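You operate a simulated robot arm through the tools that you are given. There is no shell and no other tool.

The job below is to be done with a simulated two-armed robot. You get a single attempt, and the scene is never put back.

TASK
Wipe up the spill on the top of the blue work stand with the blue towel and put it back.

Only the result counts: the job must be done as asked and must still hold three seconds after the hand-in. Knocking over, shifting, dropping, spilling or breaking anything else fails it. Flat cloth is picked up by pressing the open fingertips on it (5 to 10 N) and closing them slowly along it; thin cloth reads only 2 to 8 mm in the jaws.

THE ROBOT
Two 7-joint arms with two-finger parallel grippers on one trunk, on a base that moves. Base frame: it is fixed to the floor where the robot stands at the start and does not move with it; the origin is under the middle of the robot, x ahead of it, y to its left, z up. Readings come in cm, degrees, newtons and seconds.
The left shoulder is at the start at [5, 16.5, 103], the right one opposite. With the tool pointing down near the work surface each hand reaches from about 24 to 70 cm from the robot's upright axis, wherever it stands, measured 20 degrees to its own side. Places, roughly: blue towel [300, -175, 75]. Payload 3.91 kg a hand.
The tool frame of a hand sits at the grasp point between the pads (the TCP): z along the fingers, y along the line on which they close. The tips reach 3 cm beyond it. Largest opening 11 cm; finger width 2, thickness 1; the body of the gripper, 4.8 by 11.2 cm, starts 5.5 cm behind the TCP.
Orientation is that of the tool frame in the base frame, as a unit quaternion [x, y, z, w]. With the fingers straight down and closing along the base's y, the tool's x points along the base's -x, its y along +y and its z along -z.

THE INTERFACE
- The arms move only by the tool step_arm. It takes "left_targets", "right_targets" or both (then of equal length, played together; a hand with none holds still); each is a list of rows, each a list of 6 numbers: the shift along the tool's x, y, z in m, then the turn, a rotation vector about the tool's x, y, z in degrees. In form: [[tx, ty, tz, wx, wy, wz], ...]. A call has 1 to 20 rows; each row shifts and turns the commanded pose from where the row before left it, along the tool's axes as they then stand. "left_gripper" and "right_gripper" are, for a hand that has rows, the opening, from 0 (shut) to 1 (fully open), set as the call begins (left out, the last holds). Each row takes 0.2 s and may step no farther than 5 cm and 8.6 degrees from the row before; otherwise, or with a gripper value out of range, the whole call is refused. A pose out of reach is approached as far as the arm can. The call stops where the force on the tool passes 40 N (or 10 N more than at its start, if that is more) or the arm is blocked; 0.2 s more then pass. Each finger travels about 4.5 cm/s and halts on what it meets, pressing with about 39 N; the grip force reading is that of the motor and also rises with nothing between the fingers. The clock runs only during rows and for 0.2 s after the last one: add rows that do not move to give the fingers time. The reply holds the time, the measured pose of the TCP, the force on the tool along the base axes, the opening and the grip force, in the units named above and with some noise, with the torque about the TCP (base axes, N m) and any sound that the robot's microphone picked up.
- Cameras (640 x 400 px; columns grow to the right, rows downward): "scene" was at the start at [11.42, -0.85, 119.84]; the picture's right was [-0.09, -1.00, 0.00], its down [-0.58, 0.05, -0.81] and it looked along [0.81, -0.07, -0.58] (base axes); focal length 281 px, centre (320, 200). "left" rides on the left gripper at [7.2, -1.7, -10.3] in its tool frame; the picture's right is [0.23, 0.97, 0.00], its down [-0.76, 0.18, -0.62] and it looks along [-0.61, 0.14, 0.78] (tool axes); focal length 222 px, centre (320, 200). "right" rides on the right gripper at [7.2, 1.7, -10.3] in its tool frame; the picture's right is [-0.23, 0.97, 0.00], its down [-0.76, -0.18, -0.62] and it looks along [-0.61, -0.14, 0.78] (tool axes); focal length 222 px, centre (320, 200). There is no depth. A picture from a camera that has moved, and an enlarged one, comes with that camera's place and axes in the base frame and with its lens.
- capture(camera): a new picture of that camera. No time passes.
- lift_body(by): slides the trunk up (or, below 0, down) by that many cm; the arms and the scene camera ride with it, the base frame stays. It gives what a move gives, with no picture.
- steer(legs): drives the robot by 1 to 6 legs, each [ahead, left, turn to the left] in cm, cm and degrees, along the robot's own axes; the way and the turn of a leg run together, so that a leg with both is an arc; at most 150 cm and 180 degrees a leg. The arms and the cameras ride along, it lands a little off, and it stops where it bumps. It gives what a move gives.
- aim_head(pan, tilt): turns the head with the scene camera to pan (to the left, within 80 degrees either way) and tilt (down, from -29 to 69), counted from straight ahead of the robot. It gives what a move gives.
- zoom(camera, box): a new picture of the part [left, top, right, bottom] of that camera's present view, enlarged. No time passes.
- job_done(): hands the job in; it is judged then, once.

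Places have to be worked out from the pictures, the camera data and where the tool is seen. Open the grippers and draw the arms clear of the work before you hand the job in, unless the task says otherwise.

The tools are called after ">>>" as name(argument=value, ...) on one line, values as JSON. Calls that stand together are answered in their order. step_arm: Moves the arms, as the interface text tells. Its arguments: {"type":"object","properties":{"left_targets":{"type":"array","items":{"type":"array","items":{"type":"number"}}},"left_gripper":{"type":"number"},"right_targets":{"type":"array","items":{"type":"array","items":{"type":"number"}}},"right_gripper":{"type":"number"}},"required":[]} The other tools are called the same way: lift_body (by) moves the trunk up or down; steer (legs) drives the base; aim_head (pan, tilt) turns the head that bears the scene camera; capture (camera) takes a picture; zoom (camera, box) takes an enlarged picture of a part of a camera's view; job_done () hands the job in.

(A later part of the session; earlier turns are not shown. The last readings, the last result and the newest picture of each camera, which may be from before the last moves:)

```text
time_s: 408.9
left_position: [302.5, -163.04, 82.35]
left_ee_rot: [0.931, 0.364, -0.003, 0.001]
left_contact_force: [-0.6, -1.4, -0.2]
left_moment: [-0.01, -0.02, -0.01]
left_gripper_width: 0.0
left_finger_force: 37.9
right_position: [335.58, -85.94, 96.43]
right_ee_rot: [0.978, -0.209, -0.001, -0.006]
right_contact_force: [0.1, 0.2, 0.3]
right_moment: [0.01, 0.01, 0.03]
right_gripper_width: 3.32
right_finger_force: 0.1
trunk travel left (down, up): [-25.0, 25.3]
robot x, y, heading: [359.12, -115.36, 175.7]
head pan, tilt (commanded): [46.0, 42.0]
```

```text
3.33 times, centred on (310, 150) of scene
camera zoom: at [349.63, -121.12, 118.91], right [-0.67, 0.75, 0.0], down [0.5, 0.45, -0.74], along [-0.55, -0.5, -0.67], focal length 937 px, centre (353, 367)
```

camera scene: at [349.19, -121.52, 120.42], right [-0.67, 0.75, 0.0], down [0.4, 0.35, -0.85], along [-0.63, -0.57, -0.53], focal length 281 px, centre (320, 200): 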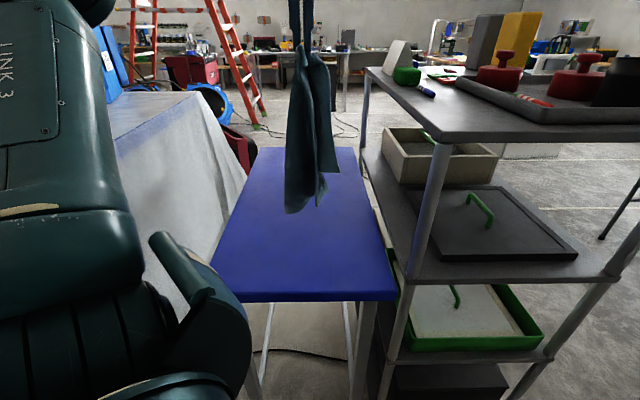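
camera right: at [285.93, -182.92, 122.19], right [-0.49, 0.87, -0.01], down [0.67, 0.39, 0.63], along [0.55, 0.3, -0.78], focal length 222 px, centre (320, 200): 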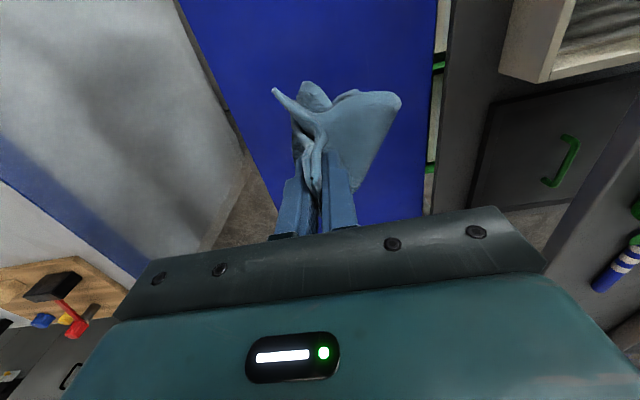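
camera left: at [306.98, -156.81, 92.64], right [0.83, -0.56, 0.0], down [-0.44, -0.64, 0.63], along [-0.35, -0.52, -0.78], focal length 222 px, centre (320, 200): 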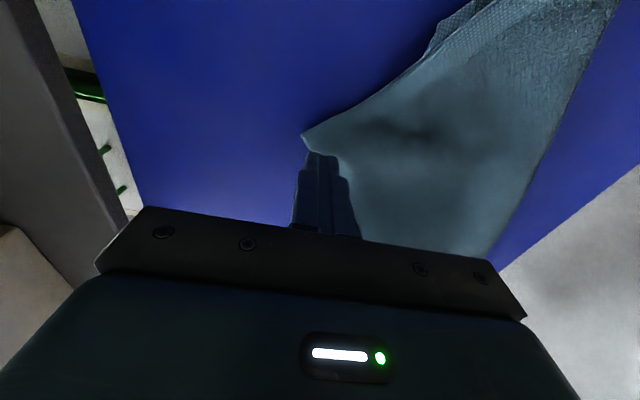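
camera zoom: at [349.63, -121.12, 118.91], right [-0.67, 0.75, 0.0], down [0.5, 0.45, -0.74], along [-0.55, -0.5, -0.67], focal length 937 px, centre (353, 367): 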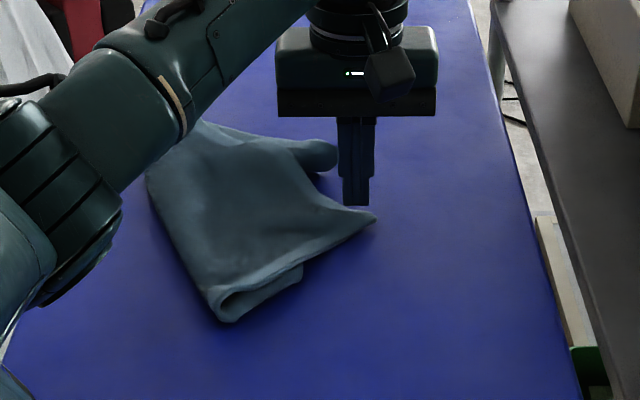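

The fingers are just beyond T2's tip. I shift 2 cm onto the cloth, press, and slide it 18 cm back along +s and a bit +v.

>>> step_arm(left_targets=[[0, 0, -0.015, 0, 0, 0], [0.01, 0.018, 0, 0, 0, 0], [0, 0, 0.015, 0, 0, 0], [0, 0, 0.008, 0, 0, 0], [0, 0, 0.003, 0, 0, 0], [0, 0, 0, 0, 0, 0]], left_gripper=0.0)

```text
time_s: 410.3
left_position: [304.71, -163.94, 81.26]
left_ee_rot: [0.931, 0.364, -0.005, 0.001]
left_contact_force: [-0.2, 0.6, 7.0]
left_moment: [0.02, 0.0, -0.02]
left_gripper_width: 0.01
left_finger_force: 38.1
right_position: [335.71, -85.85, 96.27]
right_ee_rot: [0.978, -0.209, -0.002, -0.005]
right_contact_force: [0.4, 0.0, -0.1]
right_moment: [-0.01, 0.01, 0.01]
right_gripper_width: 3.28
right_finger_force: 0.0
trunk travel left (down, up): [-25.0, 25.3]
robot x, y, heading: [359.02, -115.92, 176.0]
head pan, tilt (commanded): [46.0, 42.0]
```

7 N on the flap. I slide it now.

>>> step_arm(left_targets=[[0.01, -0.005, 0, 0, 0, 0], [0.013, -0.0055, 0, 0, 0, 0], [0.013, -0.0055, 0, 0, 0, 0], [0.013, -0.0055, 0, 0, 0, 0], [0.013, -0.0055, 0, 0, 0, 0], [0.013, -0.0055, 0, 0, 0, 0], [0.013, -0.0055, 0, 0, 0, 0], [0.013, -0.0055, 0, 0, 0, 0], [0.013, -0.0055, 0, 0, 0, 0], [0.013, -0.0055, 0, 0, 0, 0], [0.013, -0.0055, 0, 0, 0, 0], [0.013, -0.0055, 0, 0, 0, 0], [0, 0, 0, 0, 0, 0]], left_gripper=0.0)

>>> zoom(camera="scene", box=[220, 80, 400, 230])

>>> capture(camera="left")

```text
time_s: 413.1
left_position: [311.3, -148.61, 81.21]
left_ee_rot: [0.931, 0.365, -0.008, 0.0]
left_contact_force: [-3.1, -7.8, 31.5]
left_moment: [-0.22, 0.11, 0.0]
left_gripper_width: 0.01
left_finger_force: 37.7
right_position: [335.63, -85.83, 96.45]
right_ee_rot: [0.978, -0.207, -0.003, -0.004]
right_contact_force: [-0.4, 0.7, 0.0]
right_moment: [-0.02, -0.03, 0.01]
right_gripper_width: 3.3
right_finger_force: 0.0
trunk travel left (down, up): [-25.0, 25.3]
robot x, y, heading: [359.0, -115.61, 175.6]
head pan, tilt (commanded): [46.0, 42.0]
```

```text
2.67 times, centred on (310, 155) of scene
camera zoom: at [349.84, -121.03, 118.95], right [-0.67, 0.75, 0.0], down [0.5, 0.45, -0.74], along [-0.56, -0.5, -0.67], focal length 750 px, centre (347, 320)
```

zoom: 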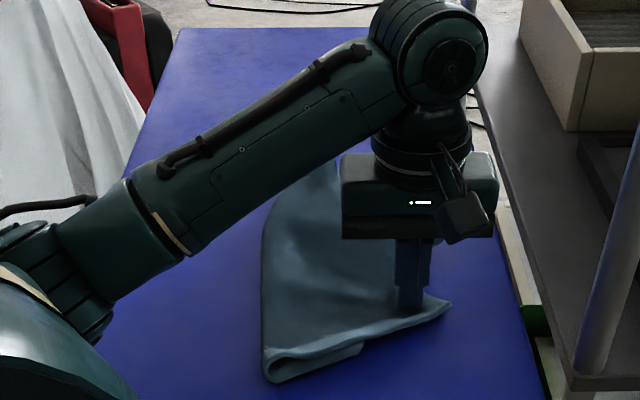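

```text
taken
camera left: at [315.75, -142.39, 91.5], right [0.83, -0.56, -0.01], down [-0.43, -0.64, 0.63], along [-0.36, -0.52, -0.77], focal length 222 px, centre (320, 200)
```

left: 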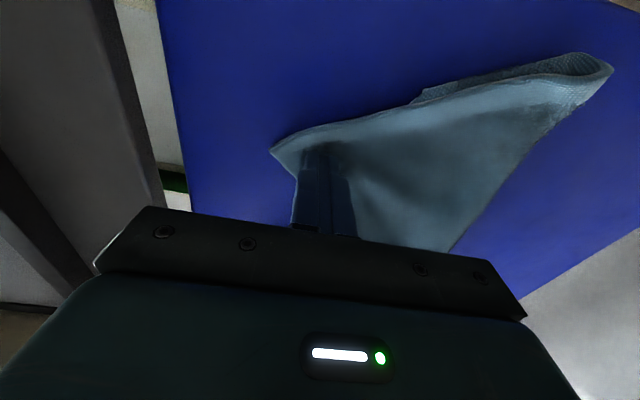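

The towel spreads well; T2 is at (s 55, v 16.5) while the rolled end sits at (s 64, v 3). I lift off and view it.

>>> step_arm(left_targets=[[0, 0, -0.03, 0, 0, 0], [0, 0, -0.04, 0, 0, 0], [0, 0, -0.04, 0, 0, 0], [-0.03, 0.03, -0.02, 0, 0, 0], [-0.03, 0.035, 0, 0, 0, 0], [-0.03, 0.035, 0, 0, 0, 0], [-0.03, 0.035, 0, 0, 0, 0], [0, 0, 0, 0, 0, 0]], left_gripper=0.0)

>>> zoom(camera="scene", box=[220, 80, 400, 230])

>>> capture(camera="left")

```text
time_s: 414.9
left_position: [311.81, -166.82, 93.87]
left_ee_rot: [0.932, 0.363, -0.004, 0.001]
left_contact_force: [0.4, 0.7, 0.4]
left_moment: [0.01, -0.01, 0.03]
left_gripper_width: 0.0
left_finger_force: 37.5
right_position: [335.56, -85.93, 96.54]
right_ee_rot: [0.978, -0.209, -0.002, -0.005]
right_contact_force: [0.2, 0.3, 0.2]
right_moment: [0.02, 0.02, 0.05]
right_gripper_width: 3.29
right_finger_force: 0.1
trunk travel left (down, up): [-25.0, 25.3]
robot x, y, heading: [359.1, -115.9, 175.8]
head pan, tilt (commanded): [46.0, 42.0]
```

```text
2.67 times, centred on (310, 155) of scene
camera zoom: at [349.64, -121.12, 118.91], right [-0.67, 0.75, 0.0], down [0.5, 0.45, -0.74], along [-0.55, -0.5, -0.67], focal length 750 px, centre (347, 320)
```

zoom: 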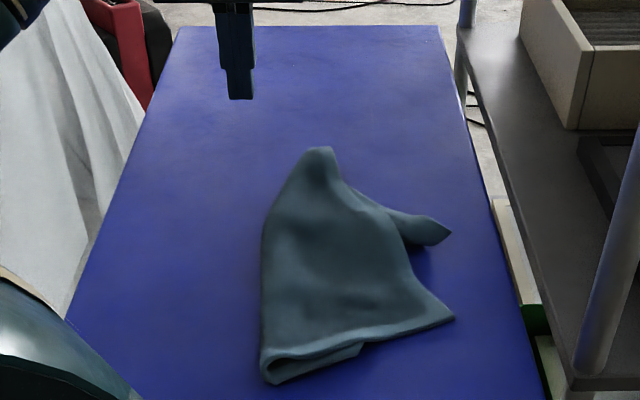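

```text
taken
camera left: at [316.09, -160.61, 104.17], right [0.83, -0.56, 0.0], down [-0.44, -0.64, 0.63], along [-0.35, -0.52, -0.78], focal length 222 px, centre (320, 200)
```

left: 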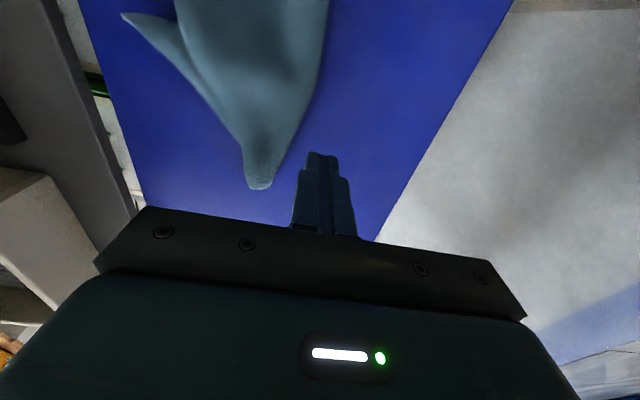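

The footprint is now s 30–64, v 2–19, with corner N+ rolled under at the robot-side end, its edge strip exposed at about (s 62, v 8.5). I move over that strip to pull it out toward -v.

>>> step_arm(left_targets=[[0.037, -0.0154, 0, 0, 0, 0], [0.037, -0.0154, 0, 0, 0, 0], [0.037, -0.0154, 0, 0, 0, 0], [0.037, -0.0154, 0, 0, 0, 0], [0.037, -0.0154, 0, 0, 0, 0], [0, 0, 0.04, 0, 0, 0], [0, 0, 0.04, 0, 0, 0], [0, 0, 0.025, 0, 0, 0], [0, 0, 0, 0, 0, 0]], left_gripper=0.0)

>>> capture(camera="left")

>>> zoom(camera="scene", box=[240, 130, 400, 250])

```text
time_s: 416.9
left_position: [320.15, -148.63, 83.66]
left_ee_rot: [0.931, 0.364, -0.004, 0.001]
left_contact_force: [0.8, -0.1, 0.8]
left_moment: [0.0, 0.0, -0.01]
left_gripper_width: 0.02
left_finger_force: 37.7
right_position: [335.64, -85.96, 96.33]
right_ee_rot: [0.978, -0.208, -0.002, -0.005]
right_contact_force: [0.7, 0.3, -0.2]
right_moment: [-0.01, -0.03, 0.01]
right_gripper_width: 3.32
right_finger_force: 0.1
trunk travel left (down, up): [-25.0, 25.3]
robot x, y, heading: [358.91, -116.05, 175.9]
head pan, tilt (commanded): [46.0, 42.0]
```

```text
taken
camera left: at [324.56, -142.46, 93.93], right [0.83, -0.56, 0.0], down [-0.44, -0.64, 0.63], along [-0.35, -0.52, -0.78], focal length 222 px, centre (320, 200)
```

left: 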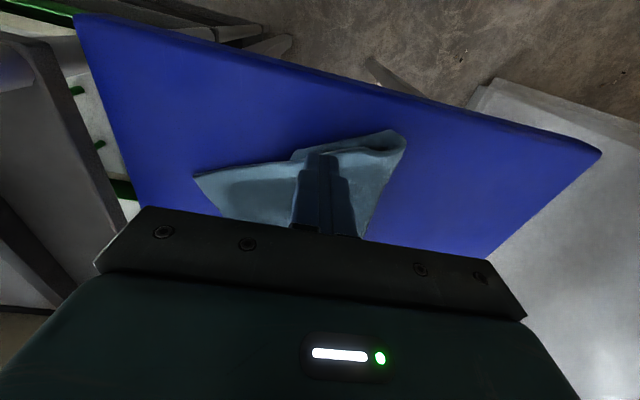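

```text
3.33 times, centred on (320, 190) of scene
camera zoom: at [349.64, -121.12, 118.91], right [-0.67, 0.75, 0.0], down [0.5, 0.45, -0.74], along [-0.55, -0.5, -0.67], focal length 937 px, centre (320, 233)
```

zoom: 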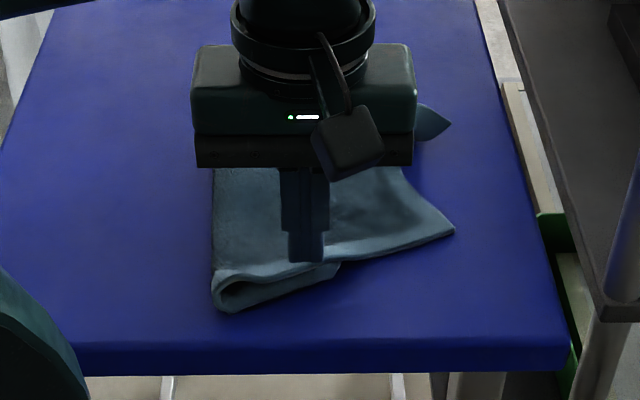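

The exposed strip lies right under the tips. I shift 0.6 cm onto it, press, and slide it toward -v.

>>> step_arm(left_targets=[[-0.006, 0, 0, 0, 0, 0], [0, 0, 0.018, 0, 0, 0], [0, 0, 0.005, 0, 0, 0], [0, 0, 0.002, 0, 0, 0], [0, 0, 0, 0, 0, 0]], left_gripper=0.0)

>>> step_arm(left_targets=[[0, 0.008, 0, 0, 0, 0], [0, 0.012, 0, 0, 0, 0], [-0.001, 0.012, 0, 0, 0, 0], [-0.001, 0.012, 0, 0, 0, 0], [-0.002, 0.012, 0, 0, 0, 0], [-0.002, 0.012, 0, 0, 0, 0], [-0.002, 0.012, 0, 0, 0, 0], [-0.002, 0.012, 0, 0, 0, 0], [-0.002, 0.012, 0, 0, 0, 0], [0, 0, 0, 0, 0, 0]], left_gripper=0.0)

>>> capture(camera="left")

>>> zoom(camera="scene", box=[220, 80, 400, 250])

```text
time_s: 418.2
left_position: [319.64, -149.01, 81.68]
left_ee_rot: [0.931, 0.365, -0.01, 0.001]
left_contact_force: [4.6, 0.8, 20.8]
left_moment: [-0.05, -0.13, -0.04]
left_gripper_width: 0.0
left_finger_force: 37.6
right_position: [335.73, -85.84, 96.39]
right_ee_rot: [0.978, -0.208, -0.002, -0.005]
right_contact_force: [-0.3, 0.4, 0.3]
right_moment: [-0.02, 0.01, -0.01]
right_gripper_width: 3.3
right_finger_force: 0.1
trunk travel left (down, up): [-25.0, 25.3]
robot x, y, heading: [358.93, -116.03, 175.8]
head pan, tilt (commanded): [46.0, 42.0]
stopped in row 5 (left hand): the force on the tool passed its limit at 41 N (the readings are from after the stop); the commanded pose is now the measured one
```

```text
time_s: 420.4
left_position: [325.92, -157.59, 81.58]
left_ee_rot: [0.931, 0.365, -0.01, 0.001]
left_contact_force: [-5.3, 4.1, 27.9]
left_moment: [0.05, 0.14, -0.02]
left_gripper_width: 0.02
left_finger_force: 38.3
right_position: [335.63, -85.79, 96.35]
right_ee_rot: [0.978, -0.208, -0.002, -0.005]
right_contact_force: [0.0, 0.2, -0.1]
right_moment: [0.01, 0.02, 0.0]
right_gripper_width: 3.28
right_finger_force: 0.0
trunk travel left (down, up): [-25.0, 25.3]
robot x, y, heading: [359.18, -115.74, 175.9]
head pan, tilt (commanded): [46.0, 42.0]
```

```text
taken
camera left: at [330.23, -151.19, 91.82], right [0.83, -0.56, -0.01], down [-0.43, -0.64, 0.64], along [-0.36, -0.52, -0.77], focal length 222 px, centre (320, 200)
```

left: 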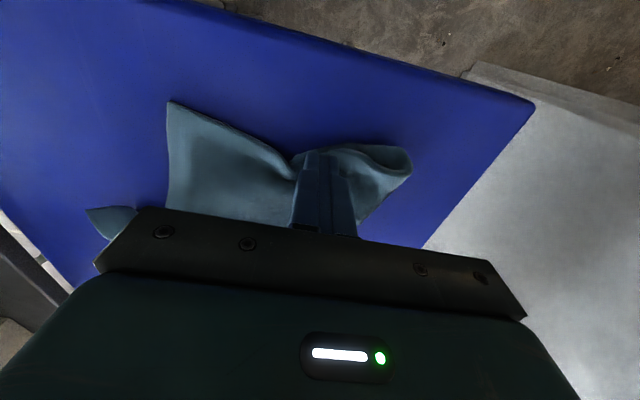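

```text
2.35 times, centred on (310, 165) of scene
camera zoom: at [349.74, -120.93, 118.94], right [-0.67, 0.75, 0.0], down [0.5, 0.44, -0.74], along [-0.55, -0.5, -0.67], focal length 661 px, centre (344, 282)
```

zoom: 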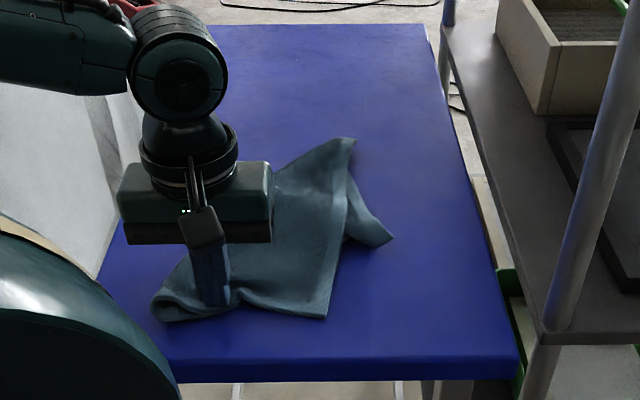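

The end swung over: edge now from N+ (s 60.5, v -8) to N- (s 62, v 7.4). I lift, move onto N- and slide it back toward +v to stretch this edge.

>>> step_arm(left_targets=[[0, 0, -0.035, 0, 0, 0], [0, -0.042, 0, 0, 0, 0], [-0.003, -0.042, 0, 0, 0, 0], [0, 0, 0.03, 0, 0, 0], [0, 0, 0, 0, 0, 0]], left_gripper=0.0)

>>> capture(camera="left")

```text
time_s: 421.6
left_position: [319.99, -151.52, 81.74]
left_ee_rot: [0.931, 0.365, -0.007, 0.002]
left_contact_force: [1.0, 0.4, -0.3]
left_moment: [-0.03, 0.01, 0.0]
left_gripper_width: 0.0
left_finger_force: 37.6
right_position: [335.64, -85.99, 96.4]
right_ee_rot: [0.978, -0.208, -0.002, -0.005]
right_contact_force: [0.0, -0.4, -0.2]
right_moment: [0.03, 0.03, 0.0]
right_gripper_width: 3.29
right_finger_force: 0.0
trunk travel left (down, up): [-25.0, 25.3]
robot x, y, heading: [359.06, -115.61, 175.6]
head pan, tilt (commanded): [46.0, 42.0]
```

```text
taken
camera left: at [324.31, -145.27, 91.97], right [0.83, -0.56, -0.01], down [-0.43, -0.64, 0.63], along [-0.36, -0.52, -0.77], focal length 222 px, centre (320, 200)
```

left: 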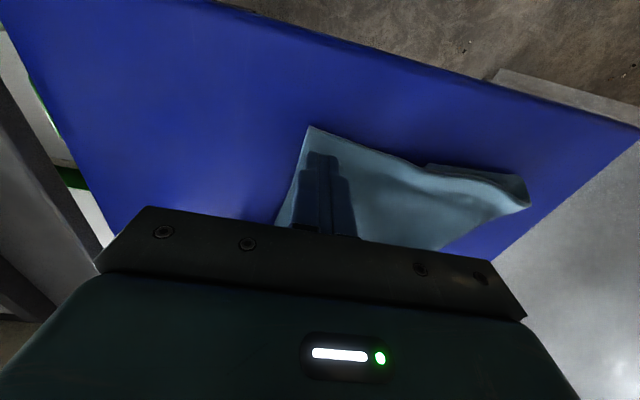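

The tips sit right on the N- corner. I press lightly and slide it 9 cm toward +v.

>>> step_arm(left_targets=[[0, 0, 0.004, 0, 0, 0], [0, -0.006, 0.0005, 0, 0, 0], [-0.002, -0.01, 0, 0, 0, 0], [-0.002, -0.01, 0, 0, 0, 0], [-0.002, -0.01, 0, 0, 0, 0], [-0.002, -0.01, 0, 0, 0, 0], [-0.002, -0.01, 0, 0, 0, 0], [-0.002, -0.01, 0, 0, 0, 0], [-0.002, -0.01, 0, 0, 0, 0], [-0.002, -0.01, 0, 0, 0, 0], [0, 0, 0, 0, 0, 0]], left_gripper=0.0)

>>> zoom(camera="scene", box=[220, 80, 400, 250])

>>> capture(camera="left")

```text
time_s: 424.0
left_position: [312.97, -146.35, 81.56]
left_ee_rot: [0.931, 0.365, -0.006, 0.002]
left_contact_force: [0.3, 0.0, -0.2]
left_moment: [0.0, -0.01, 0.03]
left_gripper_width: 0.0
left_finger_force: 37.7
right_position: [335.5, -85.9, 96.42]
right_ee_rot: [0.978, -0.207, -0.002, -0.006]
right_contact_force: [0.6, -0.5, -0.3]
right_moment: [0.03, -0.05, 0.02]
right_gripper_width: 3.29
right_finger_force: 0.1
trunk travel left (down, up): [-25.0, 25.3]
robot x, y, heading: [359.22, -115.37, 175.7]
head pan, tilt (commanded): [46.0, 42.0]
```

```text
2.35 times, centred on (310, 165) of scene
camera zoom: at [349.65, -121.13, 118.9], right [-0.67, 0.75, 0.0], down [0.5, 0.45, -0.74], along [-0.55, -0.5, -0.67], focal length 661 px, centre (344, 282)
```

zoom: 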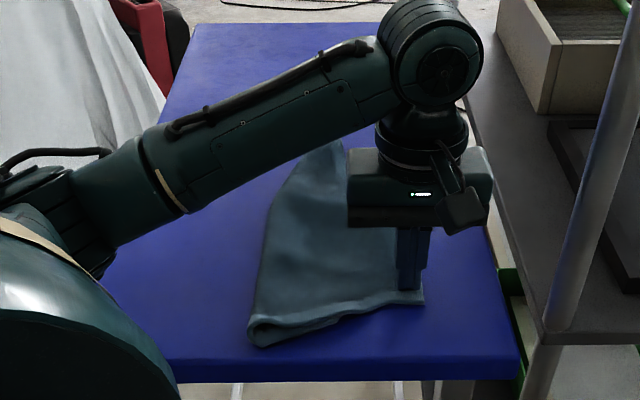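

```text
taken
camera left: at [317.27, -140.08, 91.77], right [0.83, -0.56, -0.01], down [-0.43, -0.64, 0.63], along [-0.36, -0.52, -0.77], focal length 222 px, centre (320, 200)
```

left: 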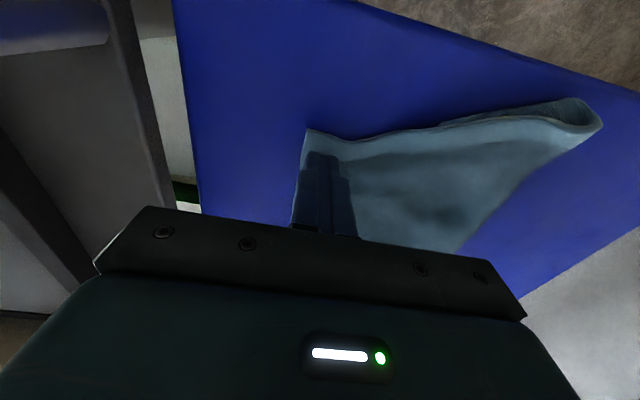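

N- is at (s 60, v 16). The long -v side is still folded under, with the fold's end at (s 64, v 1). I'll grip that fold, lift it so the hidden flap hangs out, and lay it to the -v side. I move over it with a 4 cm opening.

>>> step_arm(left_targets=[[0, 0, -0.04, 0, 0, 0], [0, 0, -0.02, 0, 0, 0], [0.013, 0.041, 0, 0, 0, 0], [0.013, 0.041, 0, 0, 0, 0], [0.013, 0.041, 0, 0, 0, 0], [0, 0, 0.03, 0, 0, 0], [0, 0, 0, 0, 0, 0]], left_gripper=0.38)

>>> capture(camera="left")

>>> zoom(camera="scene", box=[220, 80, 400, 250])

```text
time_s: 425.6
left_position: [324.06, -153.04, 84.36]
left_ee_rot: [0.931, 0.365, -0.006, 0.0]
left_contact_force: [-0.1, -0.2, 0.7]
left_moment: [-0.01, 0.04, 0.01]
left_gripper_width: 4.2
left_finger_force: 0.1
right_position: [335.56, -85.92, 96.42]
right_ee_rot: [0.978, -0.208, -0.001, -0.005]
right_contact_force: [0.2, 0.4, 0.5]
right_moment: [0.0, 0.0, -0.03]
right_gripper_width: 3.29
right_finger_force: 0.0
trunk travel left (down, up): [-25.0, 25.3]
robot x, y, heading: [358.9, -115.62, 176.0]
head pan, tilt (commanded): [46.0, 42.0]
```

```text
taken
camera left: at [328.47, -146.72, 94.63], right [0.83, -0.56, -0.01], down [-0.43, -0.64, 0.63], along [-0.36, -0.52, -0.77], focal length 222 px, centre (320, 200)
```

left: 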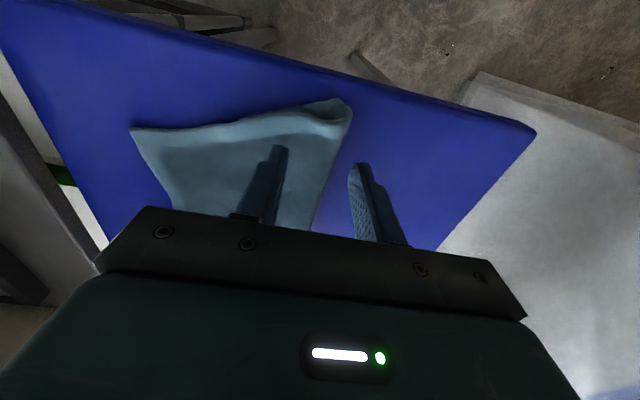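

```text
2.35 times, centred on (310, 165) of scene
camera zoom: at [349.63, -121.13, 118.91], right [-0.67, 0.75, 0.0], down [0.5, 0.45, -0.74], along [-0.55, -0.5, -0.67], focal length 661 px, centre (344, 282)
```

zoom: 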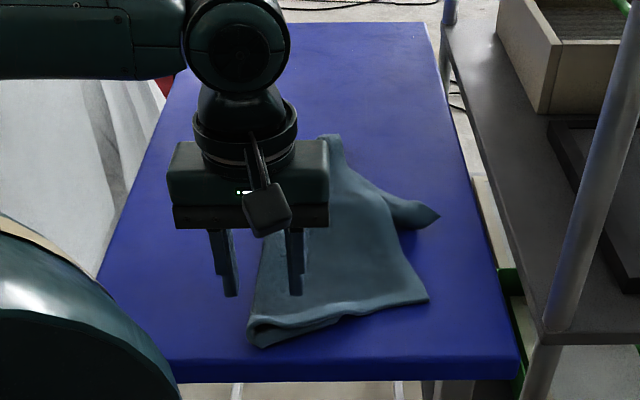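

The fingers straddle the fold about 3 cm from its end. I shift 1 cm toward the end, lower to contact and close in stages.

>>> step_arm(left_targets=[[0.01, 0.002, 0.01, 0, 0, 0], [0, 0, 0.015, 0, 0, 0], [0, 0, 0.004, 0, 0, 0], [0, 0, 0, 0, 0, 0]], left_gripper=0.38)

>>> step_arm(left_targets=[[0, 0, 0, 0, 0, 0], [0, 0, 0, 0, 0, 0]], left_gripper=0.26)

>>> step_arm(left_targets=[[0, 0, 0, 0, 0, 0], [0, 0, 0, 0, 0, 0]], left_gripper=0.14)

>>> step_arm(left_targets=[[0, 0, 0, 0, 0, 0], [0, 0, 0, 0, 0, 0], [0, 0, 0, 0, 0, 0]], left_gripper=0.0)

>>> capture(camera="left")

```text
time_s: 426.6
left_position: [324.98, -152.33, 81.6]
left_ee_rot: [0.931, 0.365, -0.009, 0.001]
left_contact_force: [2.0, -2.1, 20.6]
left_moment: [0.35, 0.29, -0.03]
left_gripper_width: 4.07
left_finger_force: 0.1
right_position: [335.54, -85.92, 96.4]
right_ee_rot: [0.978, -0.207, 0.0, -0.005]
right_contact_force: [0.2, 0.6, 0.2]
right_moment: [0.01, 0.02, -0.02]
right_gripper_width: 3.31
right_finger_force: 0.0
trunk travel left (down, up): [-25.0, 25.3]
robot x, y, heading: [359.31, -115.88, 175.6]
head pan, tilt (commanded): [46.0, 42.0]
```

```text
time_s: 427.2
left_position: [324.97, -152.26, 81.59]
left_ee_rot: [0.931, 0.365, -0.008, 0.001]
left_contact_force: [-4.9, 3.8, 23.2]
left_moment: [0.48, 0.48, 0.05]
left_gripper_width: 2.92
left_finger_force: 3.2
right_position: [335.66, -85.87, 96.5]
right_ee_rot: [0.978, -0.208, -0.001, -0.004]
right_contact_force: [0.1, -0.5, -0.6]
right_moment: [-0.01, -0.02, -0.01]
right_gripper_width: 3.3
right_finger_force: 0.1
trunk travel left (down, up): [-25.0, 25.3]
robot x, y, heading: [359.26, -115.9, 175.8]
head pan, tilt (commanded): [46.0, 42.0]
```

```text
time_s: 427.8
left_position: [324.85, -152.3, 81.69]
left_ee_rot: [0.931, 0.365, -0.009, 0.001]
left_contact_force: [-4.1, 4.3, 26.8]
left_moment: [0.39, 0.35, 0.01]
left_gripper_width: 1.63
left_finger_force: 4.5
right_position: [335.58, -85.91, 96.33]
right_ee_rot: [0.978, -0.209, -0.002, -0.004]
right_contact_force: [0.1, 0.1, -0.1]
right_moment: [0.03, -0.03, 0.0]
right_gripper_width: 3.31
right_finger_force: 0.0
trunk travel left (down, up): [-25.0, 25.3]
robot x, y, heading: [358.93, -115.52, 176.0]
head pan, tilt (commanded): [46.0, 42.0]
```

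```text
time_s: 428.6
left_position: [324.95, -152.24, 81.71]
left_ee_rot: [0.931, 0.365, -0.009, 0.002]
left_contact_force: [-4.9, 4.2, 26.5]
left_moment: [0.22, 0.27, 0.02]
left_gripper_width: 0.62
left_finger_force: 38.6
right_position: [335.65, -85.77, 96.37]
right_ee_rot: [0.978, -0.208, -0.002, -0.005]
right_contact_force: [0.2, -1.0, 0.2]
right_moment: [-0.01, -0.03, 0.0]
right_gripper_width: 3.3
right_finger_force: 0.0
trunk travel left (down, up): [-25.0, 25.3]
robot x, y, heading: [359.19, -115.85, 175.9]
head pan, tilt (commanded): [46.0, 42.0]
```

```text
taken
camera left: at [329.33, -146.0, 91.86], right [0.83, -0.56, -0.01], down [-0.43, -0.64, 0.64], along [-0.36, -0.52, -0.77], focal length 222 px, centre (320, 200)
```

left: 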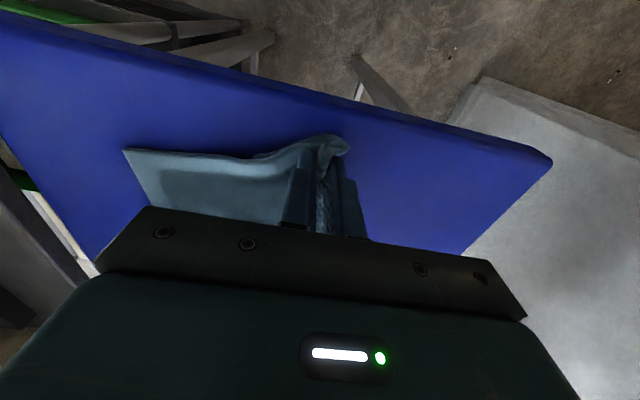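

Both layers are held (6 mm). I lift the fold 13 cm while carrying it toward -v, so the hidden flap hangs out beneath it.

>>> step_arm(left_targets=[[0, 0, -0.03, 0, 0, 0], [-0.005, 0.012, -0.035, 0, 0, 0], [-0.005, 0.02, -0.035, 0, 0, 0], [-0.005, 0.02, -0.03, 0, 0, 0], [0, 0.02, 0, 0, 0, 0], [0, 0, 0, 0, 0, 0], [0, 0, 0, 0, 0, 0], [0, 0, 0, 0, 0, 0]], left_gripper=0.0)

>>> zoom(camera="scene", box=[200, 80, 400, 250])

>>> capture(camera="left")

```text
time_s: 430.4
left_position: [328.78, -158.41, 94.7]
left_ee_rot: [0.931, 0.364, -0.007, 0.001]
left_contact_force: [-0.1, 0.7, 0.1]
left_moment: [-0.05, 0.01, -0.02]
left_gripper_width: 0.52
left_finger_force: 38.5
right_position: [335.72, -85.83, 96.46]
right_ee_rot: [0.978, -0.208, -0.002, -0.006]
right_contact_force: [-0.5, -0.4, -0.9]
right_moment: [-0.01, 0.01, -0.02]
right_gripper_width: 3.31
right_finger_force: 0.0
trunk travel left (down, up): [-25.0, 25.3]
robot x, y, heading: [358.67, -115.97, 175.9]
head pan, tilt (commanded): [46.0, 42.0]
```

```text
2.35 times, centred on (300, 165) of scene
camera zoom: at [349.64, -121.13, 118.91], right [-0.67, 0.74, 0.0], down [0.5, 0.45, -0.74], along [-0.55, -0.5, -0.67], focal length 661 px, centre (367, 282)
```

zoom: 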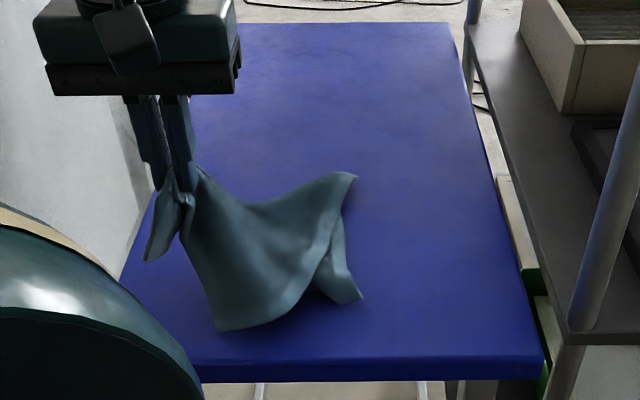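

```text
taken
camera left: at [333.25, -152.18, 104.9], right [0.83, -0.56, -0.01], down [-0.43, -0.64, 0.63], along [-0.36, -0.52, -0.77], focal length 222 px, centre (320, 200)
```

left: 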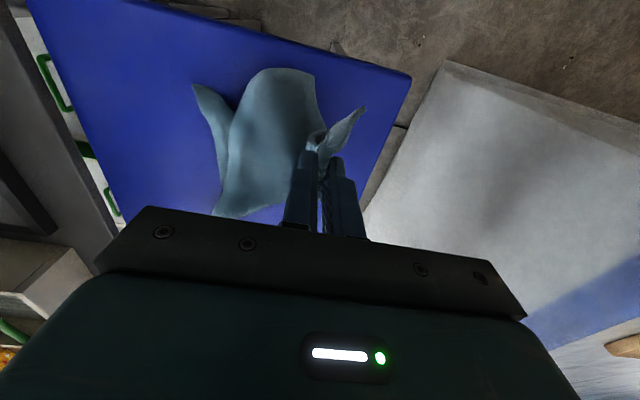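

The hidden flap now hangs free on the -v side of the grip. I lower it so that its tip touches first, then bring the grip down toward +v to lay the flap out flat.

>>> step_arm(left_targets=[[0, 0, 0.03, 0, 0, 0], [0, 0, 0.025, 0, 0, 0], [-0.01, -0.013, 0.02, 0, 0, 0], [-0.012, -0.014, 0.02, 0, 0, 0], [-0.012, -0.014, 0.018, 0, 0, 0], [-0.01, -0.012, 0.012, 0, 0, 0], [0, 0, 0, 0, 0, 0]], left_gripper=0.0)

>>> step_arm(left_targets=[[0, 0, 0, 0, 0, 0], [0, 0, 0, 0, 0, 0], [0, 0, -0.01, 0, 0, 0], [0, 0, -0.03, 0, 0, 0], [0, 0, -0.04, 0, 0, 0], [-0.02, 0, -0.04, 0, 0, 0], [-0.045, 0, 0, 0, 0, 0], [-0.045, 0, 0, 0, 0, 0], [-0.045, 0, 0, 0, 0, 0], [0, 0, 0, 0, 0, 0]], left_gripper=0.3)

>>> zoom(camera="scene", box=[200, 80, 400, 250])

>>> capture(camera="left")

```text
time_s: 432.1
left_position: [321.77, -157.63, 82.8]
left_ee_rot: [0.93, 0.367, -0.015, 0.001]
left_contact_force: [4.4, 0.8, 25.9]
left_moment: [-0.07, -0.26, -0.03]
left_gripper_width: 0.52
left_finger_force: 38.4
right_position: [335.82, -85.95, 96.3]
right_ee_rot: [0.978, -0.208, -0.002, -0.004]
right_contact_force: [0.2, 0.4, -0.1]
right_moment: [0.0, 0.02, -0.01]
right_gripper_width: 3.32
right_finger_force: 0.0
trunk travel left (down, up): [-25.0, 25.3]
robot x, y, heading: [359.28, -115.56, 175.9]
head pan, tilt (commanded): [46.0, 42.0]
stopped in row 7 (left hand): the force on the tool passed its limit at 41 N (the readings are from after the stop); the commanded pose is now the measured one
```

```text
time_s: 434.3
left_position: [310.71, -167.92, 94.72]
left_ee_rot: [0.931, 0.365, -0.01, 0.002]
left_contact_force: [-0.7, -0.5, 0.7]
left_moment: [0.02, -0.03, 0.02]
left_gripper_width: 3.29
left_finger_force: 0.0
right_position: [335.5, -85.98, 96.43]
right_ee_rot: [0.978, -0.208, -0.001, -0.006]
right_contact_force: [0.7, -0.2, -0.2]
right_moment: [0.04, 0.01, -0.02]
right_gripper_width: 3.29
right_finger_force: 0.2
trunk travel left (down, up): [-25.0, 25.3]
robot x, y, heading: [358.82, -115.59, 176.0]
head pan, tilt (commanded): [46.0, 42.0]
```

```text
2.35 times, centred on (300, 165) of scene
camera zoom: at [349.66, -121.14, 118.91], right [-0.67, 0.74, 0.0], down [0.5, 0.45, -0.74], along [-0.55, -0.5, -0.67], focal length 661 px, centre (367, 282)
```

zoom: 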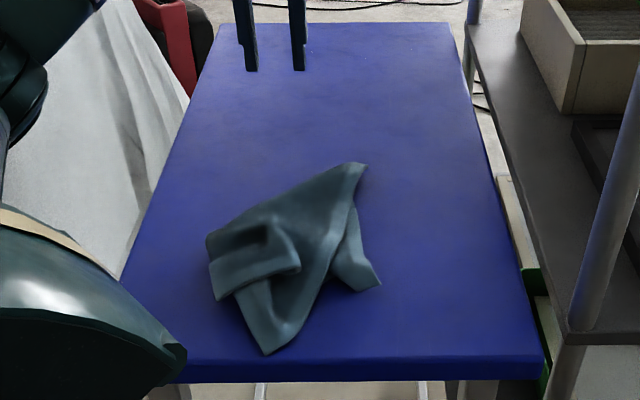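

```text
taken
camera left: at [315.04, -161.6, 104.96], right [0.83, -0.56, -0.01], down [-0.43, -0.64, 0.64], along [-0.36, -0.53, -0.77], focal length 222 px, centre (320, 200)
```

left: 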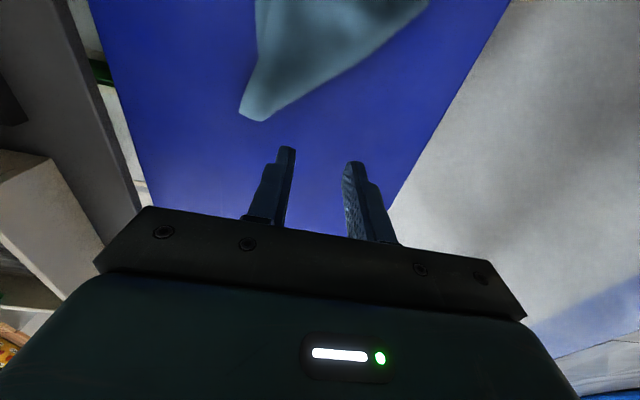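

I zoom in to see how it lies now.

>>> zoom(camera="scene", box=[270, 140, 380, 240])

```text
4.00 times, centred on (325, 190) of scene
camera zoom: at [349.66, -121.14, 118.91], right [-0.67, 0.74, 0.0], down [0.5, 0.45, -0.74], along [-0.55, -0.5, -0.67], focal length 1124 px, centre (300, 240)
```

zoom: 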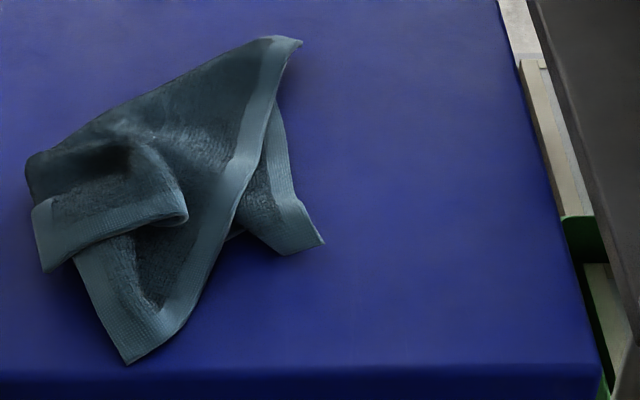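

Corner P lies open at the robot-side edge (s 66, v 0.6). I take it there, lift the towel by it once more and lay it diagonally so that it ends in its own place. First I move over P with a 3 cm opening.

>>> step_arm(left_targets=[[0.0416, -0.0015, 0, 0, 0, 0], [0.0416, -0.0015, 0, 0, 0, 0], [0.0416, -0.0015, 0, 0, 0, 0], [0.0416, -0.0015, 0, 0, 0, 0], [0.0416, -0.0015, 0, 0, 0, 0], [0, 0, 0.045, 0, 0, 0], [0, 0, 0.045, 0, 0, 0], [0, 0, 0.02, 0, 0, 0], [0, 0, 0, 0, 0, 0]], left_gripper=0.28)

>>> capture(camera="left")

```text
time_s: 436.3
left_position: [325.45, -153.53, 83.22]
left_ee_rot: [0.931, 0.366, -0.01, 0.002]
left_contact_force: [-0.2, 0.0, 1.3]
left_moment: [0.05, 0.0, 0.0]
left_gripper_width: 3.06
left_finger_force: 0.0
right_position: [335.64, -85.93, 96.34]
right_ee_rot: [0.978, -0.208, -0.001, -0.006]
right_contact_force: [-0.5, -0.1, 0.3]
right_moment: [-0.02, 0.02, 0.01]
right_gripper_width: 3.28
right_finger_force: 0.0
trunk travel left (down, up): [-25.0, 25.3]
robot x, y, heading: [359.01, -115.54, 175.9]
head pan, tilt (commanded): [46.0, 42.0]
```

```text
taken
camera left: at [329.79, -147.28, 93.35], right [0.83, -0.56, -0.01], down [-0.43, -0.64, 0.64], along [-0.36, -0.53, -0.77], focal length 222 px, centre (320, 200)
```

left: 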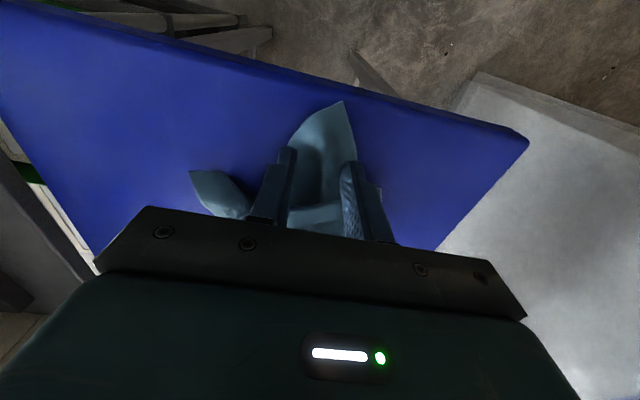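

The P flap lies right between the fingers. I shift 1 cm toward its tip, lower to contact and close in stages.

>>> step_arm(left_targets=[[0.01, 0.002, 0.008, 0, 0, 0], [0, 0, 0.008, 0, 0, 0], [0, 0, 0.003, 0, 0, 0], [0, 0, 0, 0, 0, 0]], left_gripper=0.28)

>>> step_arm(left_targets=[[0, 0, 0, 0, 0, 0], [0, 0, 0, 0, 0, 0]], left_gripper=0.18)

>>> step_arm(left_targets=[[0, 0, 0, 0, 0, 0], [0, 0, 0, 0, 0, 0]], left_gripper=0.1)

>>> step_arm(left_targets=[[0, 0, 0, 0, 0, 0], [0, 0, 0, 0, 0, 0], [0, 0, 0, 0, 0, 0]], left_gripper=0.0)

```text
time_s: 437.3
left_position: [326.05, -153.05, 81.28]
left_ee_rot: [0.931, 0.366, -0.012, 0.0]
left_contact_force: [1.2, 0.4, 6.4]
left_moment: [0.0, 0.0, 0.0]
left_gripper_width: 3.09
left_finger_force: 0.0
right_position: [335.64, -85.96, 96.29]
right_ee_rot: [0.978, -0.208, -0.001, -0.006]
right_contact_force: [0.6, 0.7, -0.1]
right_moment: [-0.01, 0.0, -0.01]
right_gripper_width: 3.31
right_finger_force: 0.0
trunk travel left (down, up): [-25.0, 25.3]
robot x, y, heading: [359.35, -115.65, 175.6]
head pan, tilt (commanded): [46.0, 42.0]
```

```text
time_s: 437.9
left_position: [326.15, -152.94, 81.45]
left_ee_rot: [0.931, 0.365, -0.012, 0.002]
left_contact_force: [-0.7, -1.0, 8.0]
left_moment: [-0.02, 0.01, 0.0]
left_gripper_width: 1.93
left_finger_force: 0.1
right_position: [335.53, -85.87, 96.37]
right_ee_rot: [0.978, -0.207, -0.002, -0.004]
right_contact_force: [-0.3, 0.0, -0.8]
right_moment: [-0.03, 0.01, 0.01]
right_gripper_width: 3.31
right_finger_force: 0.0
trunk travel left (down, up): [-25.0, 25.3]
robot x, y, heading: [358.88, -115.74, 175.9]
head pan, tilt (commanded): [46.0, 42.0]
```

```text
time_s: 438.5
left_position: [326.16, -153.01, 81.26]
left_ee_rot: [0.931, 0.366, -0.012, 0.001]
left_contact_force: [-0.3, -0.9, 7.1]
left_moment: [0.0, 0.01, -0.01]
left_gripper_width: 1.1
left_finger_force: 0.2
right_position: [335.54, -85.96, 96.35]
right_ee_rot: [0.978, -0.207, -0.002, -0.006]
right_contact_force: [-0.3, 0.3, 0.0]
right_moment: [-0.02, -0.01, -0.01]
right_gripper_width: 3.32
right_finger_force: 0.1
trunk travel left (down, up): [-25.0, 25.3]
robot x, y, heading: [359.32, -115.8, 175.8]
head pan, tilt (commanded): [46.0, 42.0]
```

```text
time_s: 439.3
left_position: [326.06, -152.93, 81.26]
left_ee_rot: [0.931, 0.365, -0.011, 0.001]
left_contact_force: [-0.2, -0.6, 8.5]
left_moment: [0.04, 0.01, 0.05]
left_gripper_width: 0.51
left_finger_force: 39.1
right_position: [335.48, -85.97, 96.42]
right_ee_rot: [0.978, -0.208, -0.002, -0.005]
right_contact_force: [1.1, -0.8, 0.8]
right_moment: [-0.01, 0.01, -0.03]
right_gripper_width: 3.3
right_finger_force: 0.1
trunk travel left (down, up): [-25.0, 25.3]
robot x, y, heading: [359.05, -115.82, 175.7]
head pan, tilt (commanded): [46.0, 42.0]
```

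P is gripped (5 mm). I lift the towel high by this corner.

>>> step_arm(left_targets=[[0, 0, -0.03, 0, 0, 0], [-0.005, 0, -0.04, 0, 0, 0], [-0.01, -0.005, -0.04, 0, 0, 0], [-0.01, -0.005, -0.04, 0, 0, 0], [-0.01, -0.005, -0.04, 0, 0, 0], [-0.01, -0.005, -0.04, 0, 0, 0], [-0.01, -0.005, -0.04, 0, 0, 0], [-0.005, -0.005, -0.04, 0, 0, 0], [0, -0.005, -0.04, 0, 0, 0], [0, 0, -0.04, 0, 0, 0], [0, 0, 0, 0, 0, 0], [0, 0, 0, 0, 0, 0], [0, 0, 0, 0, 0, 0]], left_gripper=0.0)

>>> aim_head(pan=46, tilt=32)

>>> zoom(camera="scene", box=[230, 10, 400, 270])

>>> capture(camera="left")

```text
time_s: 442.1
left_position: [319.51, -153.41, 119.38]
left_ee_rot: [0.931, 0.366, -0.01, 0.002]
left_contact_force: [0.7, 0.2, -0.8]
left_moment: [-0.09, -0.09, -0.01]
left_gripper_width: 0.5
left_finger_force: 38.9
left hand out of reach, approached as far as the arm can: row 5, 10
right_position: [335.6, -85.95, 96.4]
right_ee_rot: [0.978, -0.209, -0.002, -0.006]
right_contact_force: [-0.5, 1.4, -0.1]
right_moment: [0.0, -0.02, 0.0]
right_gripper_width: 3.3
right_finger_force: 0.0
trunk travel left (down, up): [-25.0, 25.3]
robot x, y, heading: [359.11, -116.0, 175.9]
head pan, tilt (commanded): [46.0, 42.0]
```

```text
time_s: 442.8
left_position: [319.47, -153.37, 119.25]
left_ee_rot: [0.931, 0.366, -0.01, 0.002]
left_contact_force: [-0.3, -0.5, -0.5]
left_moment: [-0.06, -0.08, -0.02]
left_gripper_width: 0.5
left_finger_force: 38.8
right_position: [335.6, -85.98, 96.37]
right_ee_rot: [0.978, -0.208, -0.002, -0.006]
right_contact_force: [0.1, 1.2, 0.4]
right_moment: [0.0, 0.0, 0.0]
right_gripper_width: 3.31
right_finger_force: 0.1
trunk travel left (down, up): [-25.0, 25.3]
robot x, y, heading: [359.03, -115.7, 175.9]
head pan, tilt (commanded): [46.0, 32.0]
```

```text
1.54 times, centred on (315, 140) of scene
camera zoom: at [349.22, -121.54, 120.42], right [-0.67, 0.74, 0.0], down [0.4, 0.35, -0.85], along [-0.63, -0.57, -0.53], focal length 432 px, centre (328, 292)
```

zoom: 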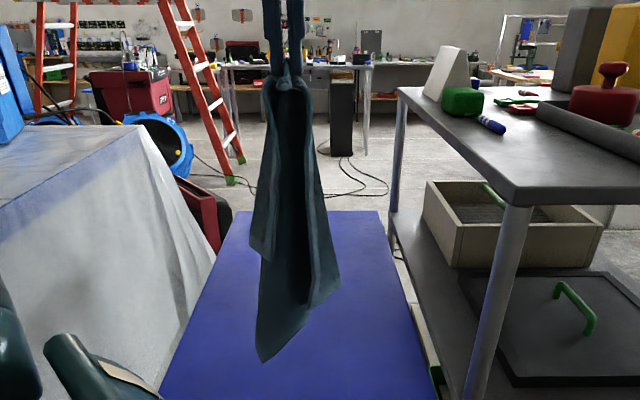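

```text
taken
camera left: at [323.82, -147.05, 129.5], right [0.83, -0.56, -0.01], down [-0.43, -0.64, 0.64], along [-0.36, -0.53, -0.77], focal length 222 px, centre (320, 200)
```

left: 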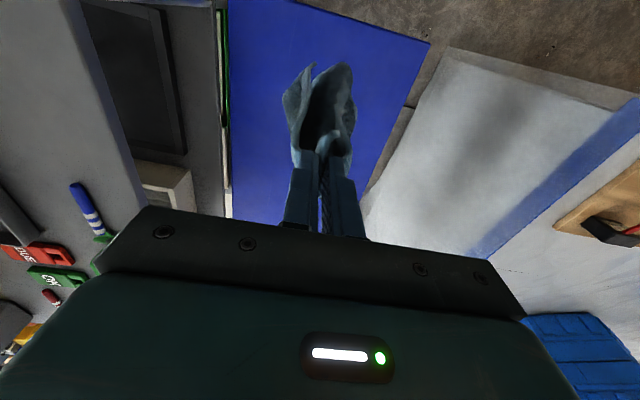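

A very nice hang: the towel opens like a trough with Q on the +v side, S on the -v side and R lowest. I carry it to v≈-6 and lay it diagonally: R touches near (s 57, v -6), P ends at (s 29, v 15.5).

>>> step_arm(left_targets=[[-0.005, 0.037, 0, 0, 0, 0], [-0.005, 0.037, 0, 0, 0, 0], [-0.005, 0.037, 0, 0, 0, 0], [0, 0, 0, 0, 0, 0], [0, 0, 0, 0, 0, 0], [0, 0, 0.035, 0, 0, 0], [0, 0, 0, 0, 0, 0]], left_gripper=0.0)

>>> zoom(camera="scene", box=[200, 10, 400, 290])

```text
time_s: 444.4
left_position: [318.11, -160.08, 113.73]
left_ee_rot: [0.931, 0.365, -0.012, 0.001]
left_contact_force: [-0.3, 0.4, -0.3]
left_moment: [-0.06, -0.06, -0.03]
left_gripper_width: 0.5
left_finger_force: 39.6
left hand out of reach, approached as far as the arm can: row 1, 2, 3
right_position: [335.58, -86.08, 96.42]
right_ee_rot: [0.978, -0.208, -0.001, -0.006]
right_contact_force: [-0.1, -0.2, -0.3]
right_moment: [-0.01, 0.0, 0.04]
right_gripper_width: 3.3
right_finger_force: 0.0
trunk travel left (down, up): [-25.0, 25.3]
robot x, y, heading: [358.92, -115.91, 176.0]
head pan, tilt (commanded): [46.0, 32.0]
```

```text
1.43 times, centred on (300, 150) of scene
camera zoom: at [349.21, -121.53, 120.42], right [-0.67, 0.74, 0.0], down [0.39, 0.35, -0.85], along [-0.63, -0.57, -0.53], focal length 402 px, centre (349, 271)
```

zoom: 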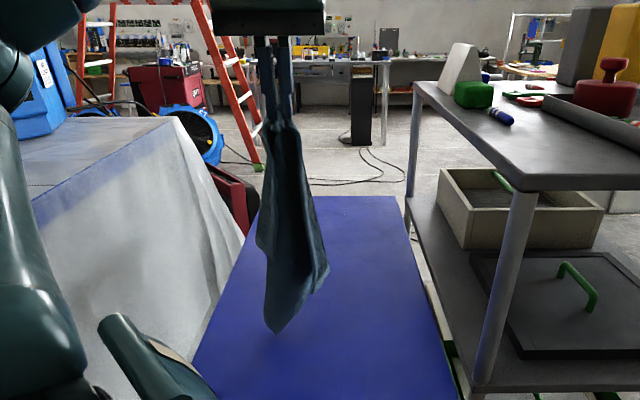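

The arm can't go further to -v up here; R hangs over (s 53, v -1). I lay it from here with a shorter stroke to P at (s 29.5, v 14); I can draw R back afterwards.

>>> step_arm(left_targets=[[-0.01, -0.005, 0.025, 0, 0, 0], [-0.025, -0.013, 0.025, 0, 0, 0], [-0.028, -0.015, 0.025, 0, -3.5, 0], [-0.0261, -0.015, 0.0317, 0, -3.5, 0], [-0.0239, -0.015, 0.0352, 0, -3.5, 0], [-0.0186, -0.014, 0.037, 0, -3.5, 0], [-0.0143, -0.014, 0.0376, 0, -3.5, 0], [-0.0095, -0.013, 0.0365, 0, -3.5, 0], [-0.0079, -0.013, 0.0352, 0, -3.5, 0], [-0.0051, -0.01, 0.0298, 0, -3.5, 0], [-0.0017, -0.003, 0.0202, 0, -3.5, 0], [0, 0, 0, 0, 0, 0]], left_gripper=0.0)

>>> aim_head(pan=46, tilt=42)

>>> zoom(camera="scene", box=[200, 60, 400, 240])

```text
time_s: 447.0
left_position: [291.47, -166.92, 83.02]
left_ee_rot: [0.893, 0.352, -0.263, 0.101]
left_contact_force: [-0.8, 0.5, 1.6]
left_moment: [-0.05, -0.07, -0.04]
left_gripper_width: 0.5
left_finger_force: 39.0
right_position: [335.66, -85.95, 96.42]
right_ee_rot: [0.978, -0.208, -0.001, -0.006]
right_contact_force: [0.6, 0.7, 0.4]
right_moment: [-0.02, 0.02, 0.05]
right_gripper_width: 3.31
right_finger_force: 0.1
trunk travel left (down, up): [-25.0, 25.3]
robot x, y, heading: [358.89, -115.96, 175.8]
head pan, tilt (commanded): [46.0, 32.0]
```

```text
time_s: 447.7
left_position: [291.57, -166.92, 83.12]
left_ee_rot: [0.893, 0.352, -0.263, 0.101]
left_contact_force: [-0.3, 0.1, 0.6]
left_moment: [-0.05, -0.05, -0.02]
left_gripper_width: 0.46
left_finger_force: 38.9
right_position: [335.56, -85.88, 96.37]
right_ee_rot: [0.978, -0.208, -0.001, -0.005]
right_contact_force: [-0.3, -0.2, -0.6]
right_moment: [-0.02, 0.01, 0.0]
right_gripper_width: 3.27
right_finger_force: 0.0
trunk travel left (down, up): [-25.0, 25.3]
robot x, y, heading: [358.63, -115.83, 175.9]
head pan, tilt (commanded): [46.0, 42.0]
```

```text
2.22 times, centred on (300, 150) of scene
camera zoom: at [349.66, -121.14, 118.91], right [-0.67, 0.74, 0.0], down [0.5, 0.45, -0.74], along [-0.55, -0.5, -0.67], focal length 625 px, centre (364, 311)
```

zoom: 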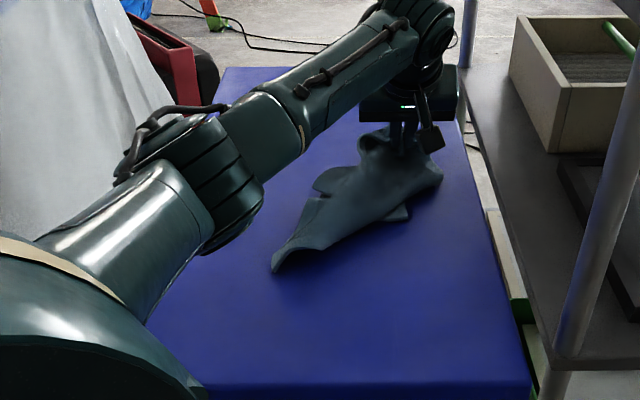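

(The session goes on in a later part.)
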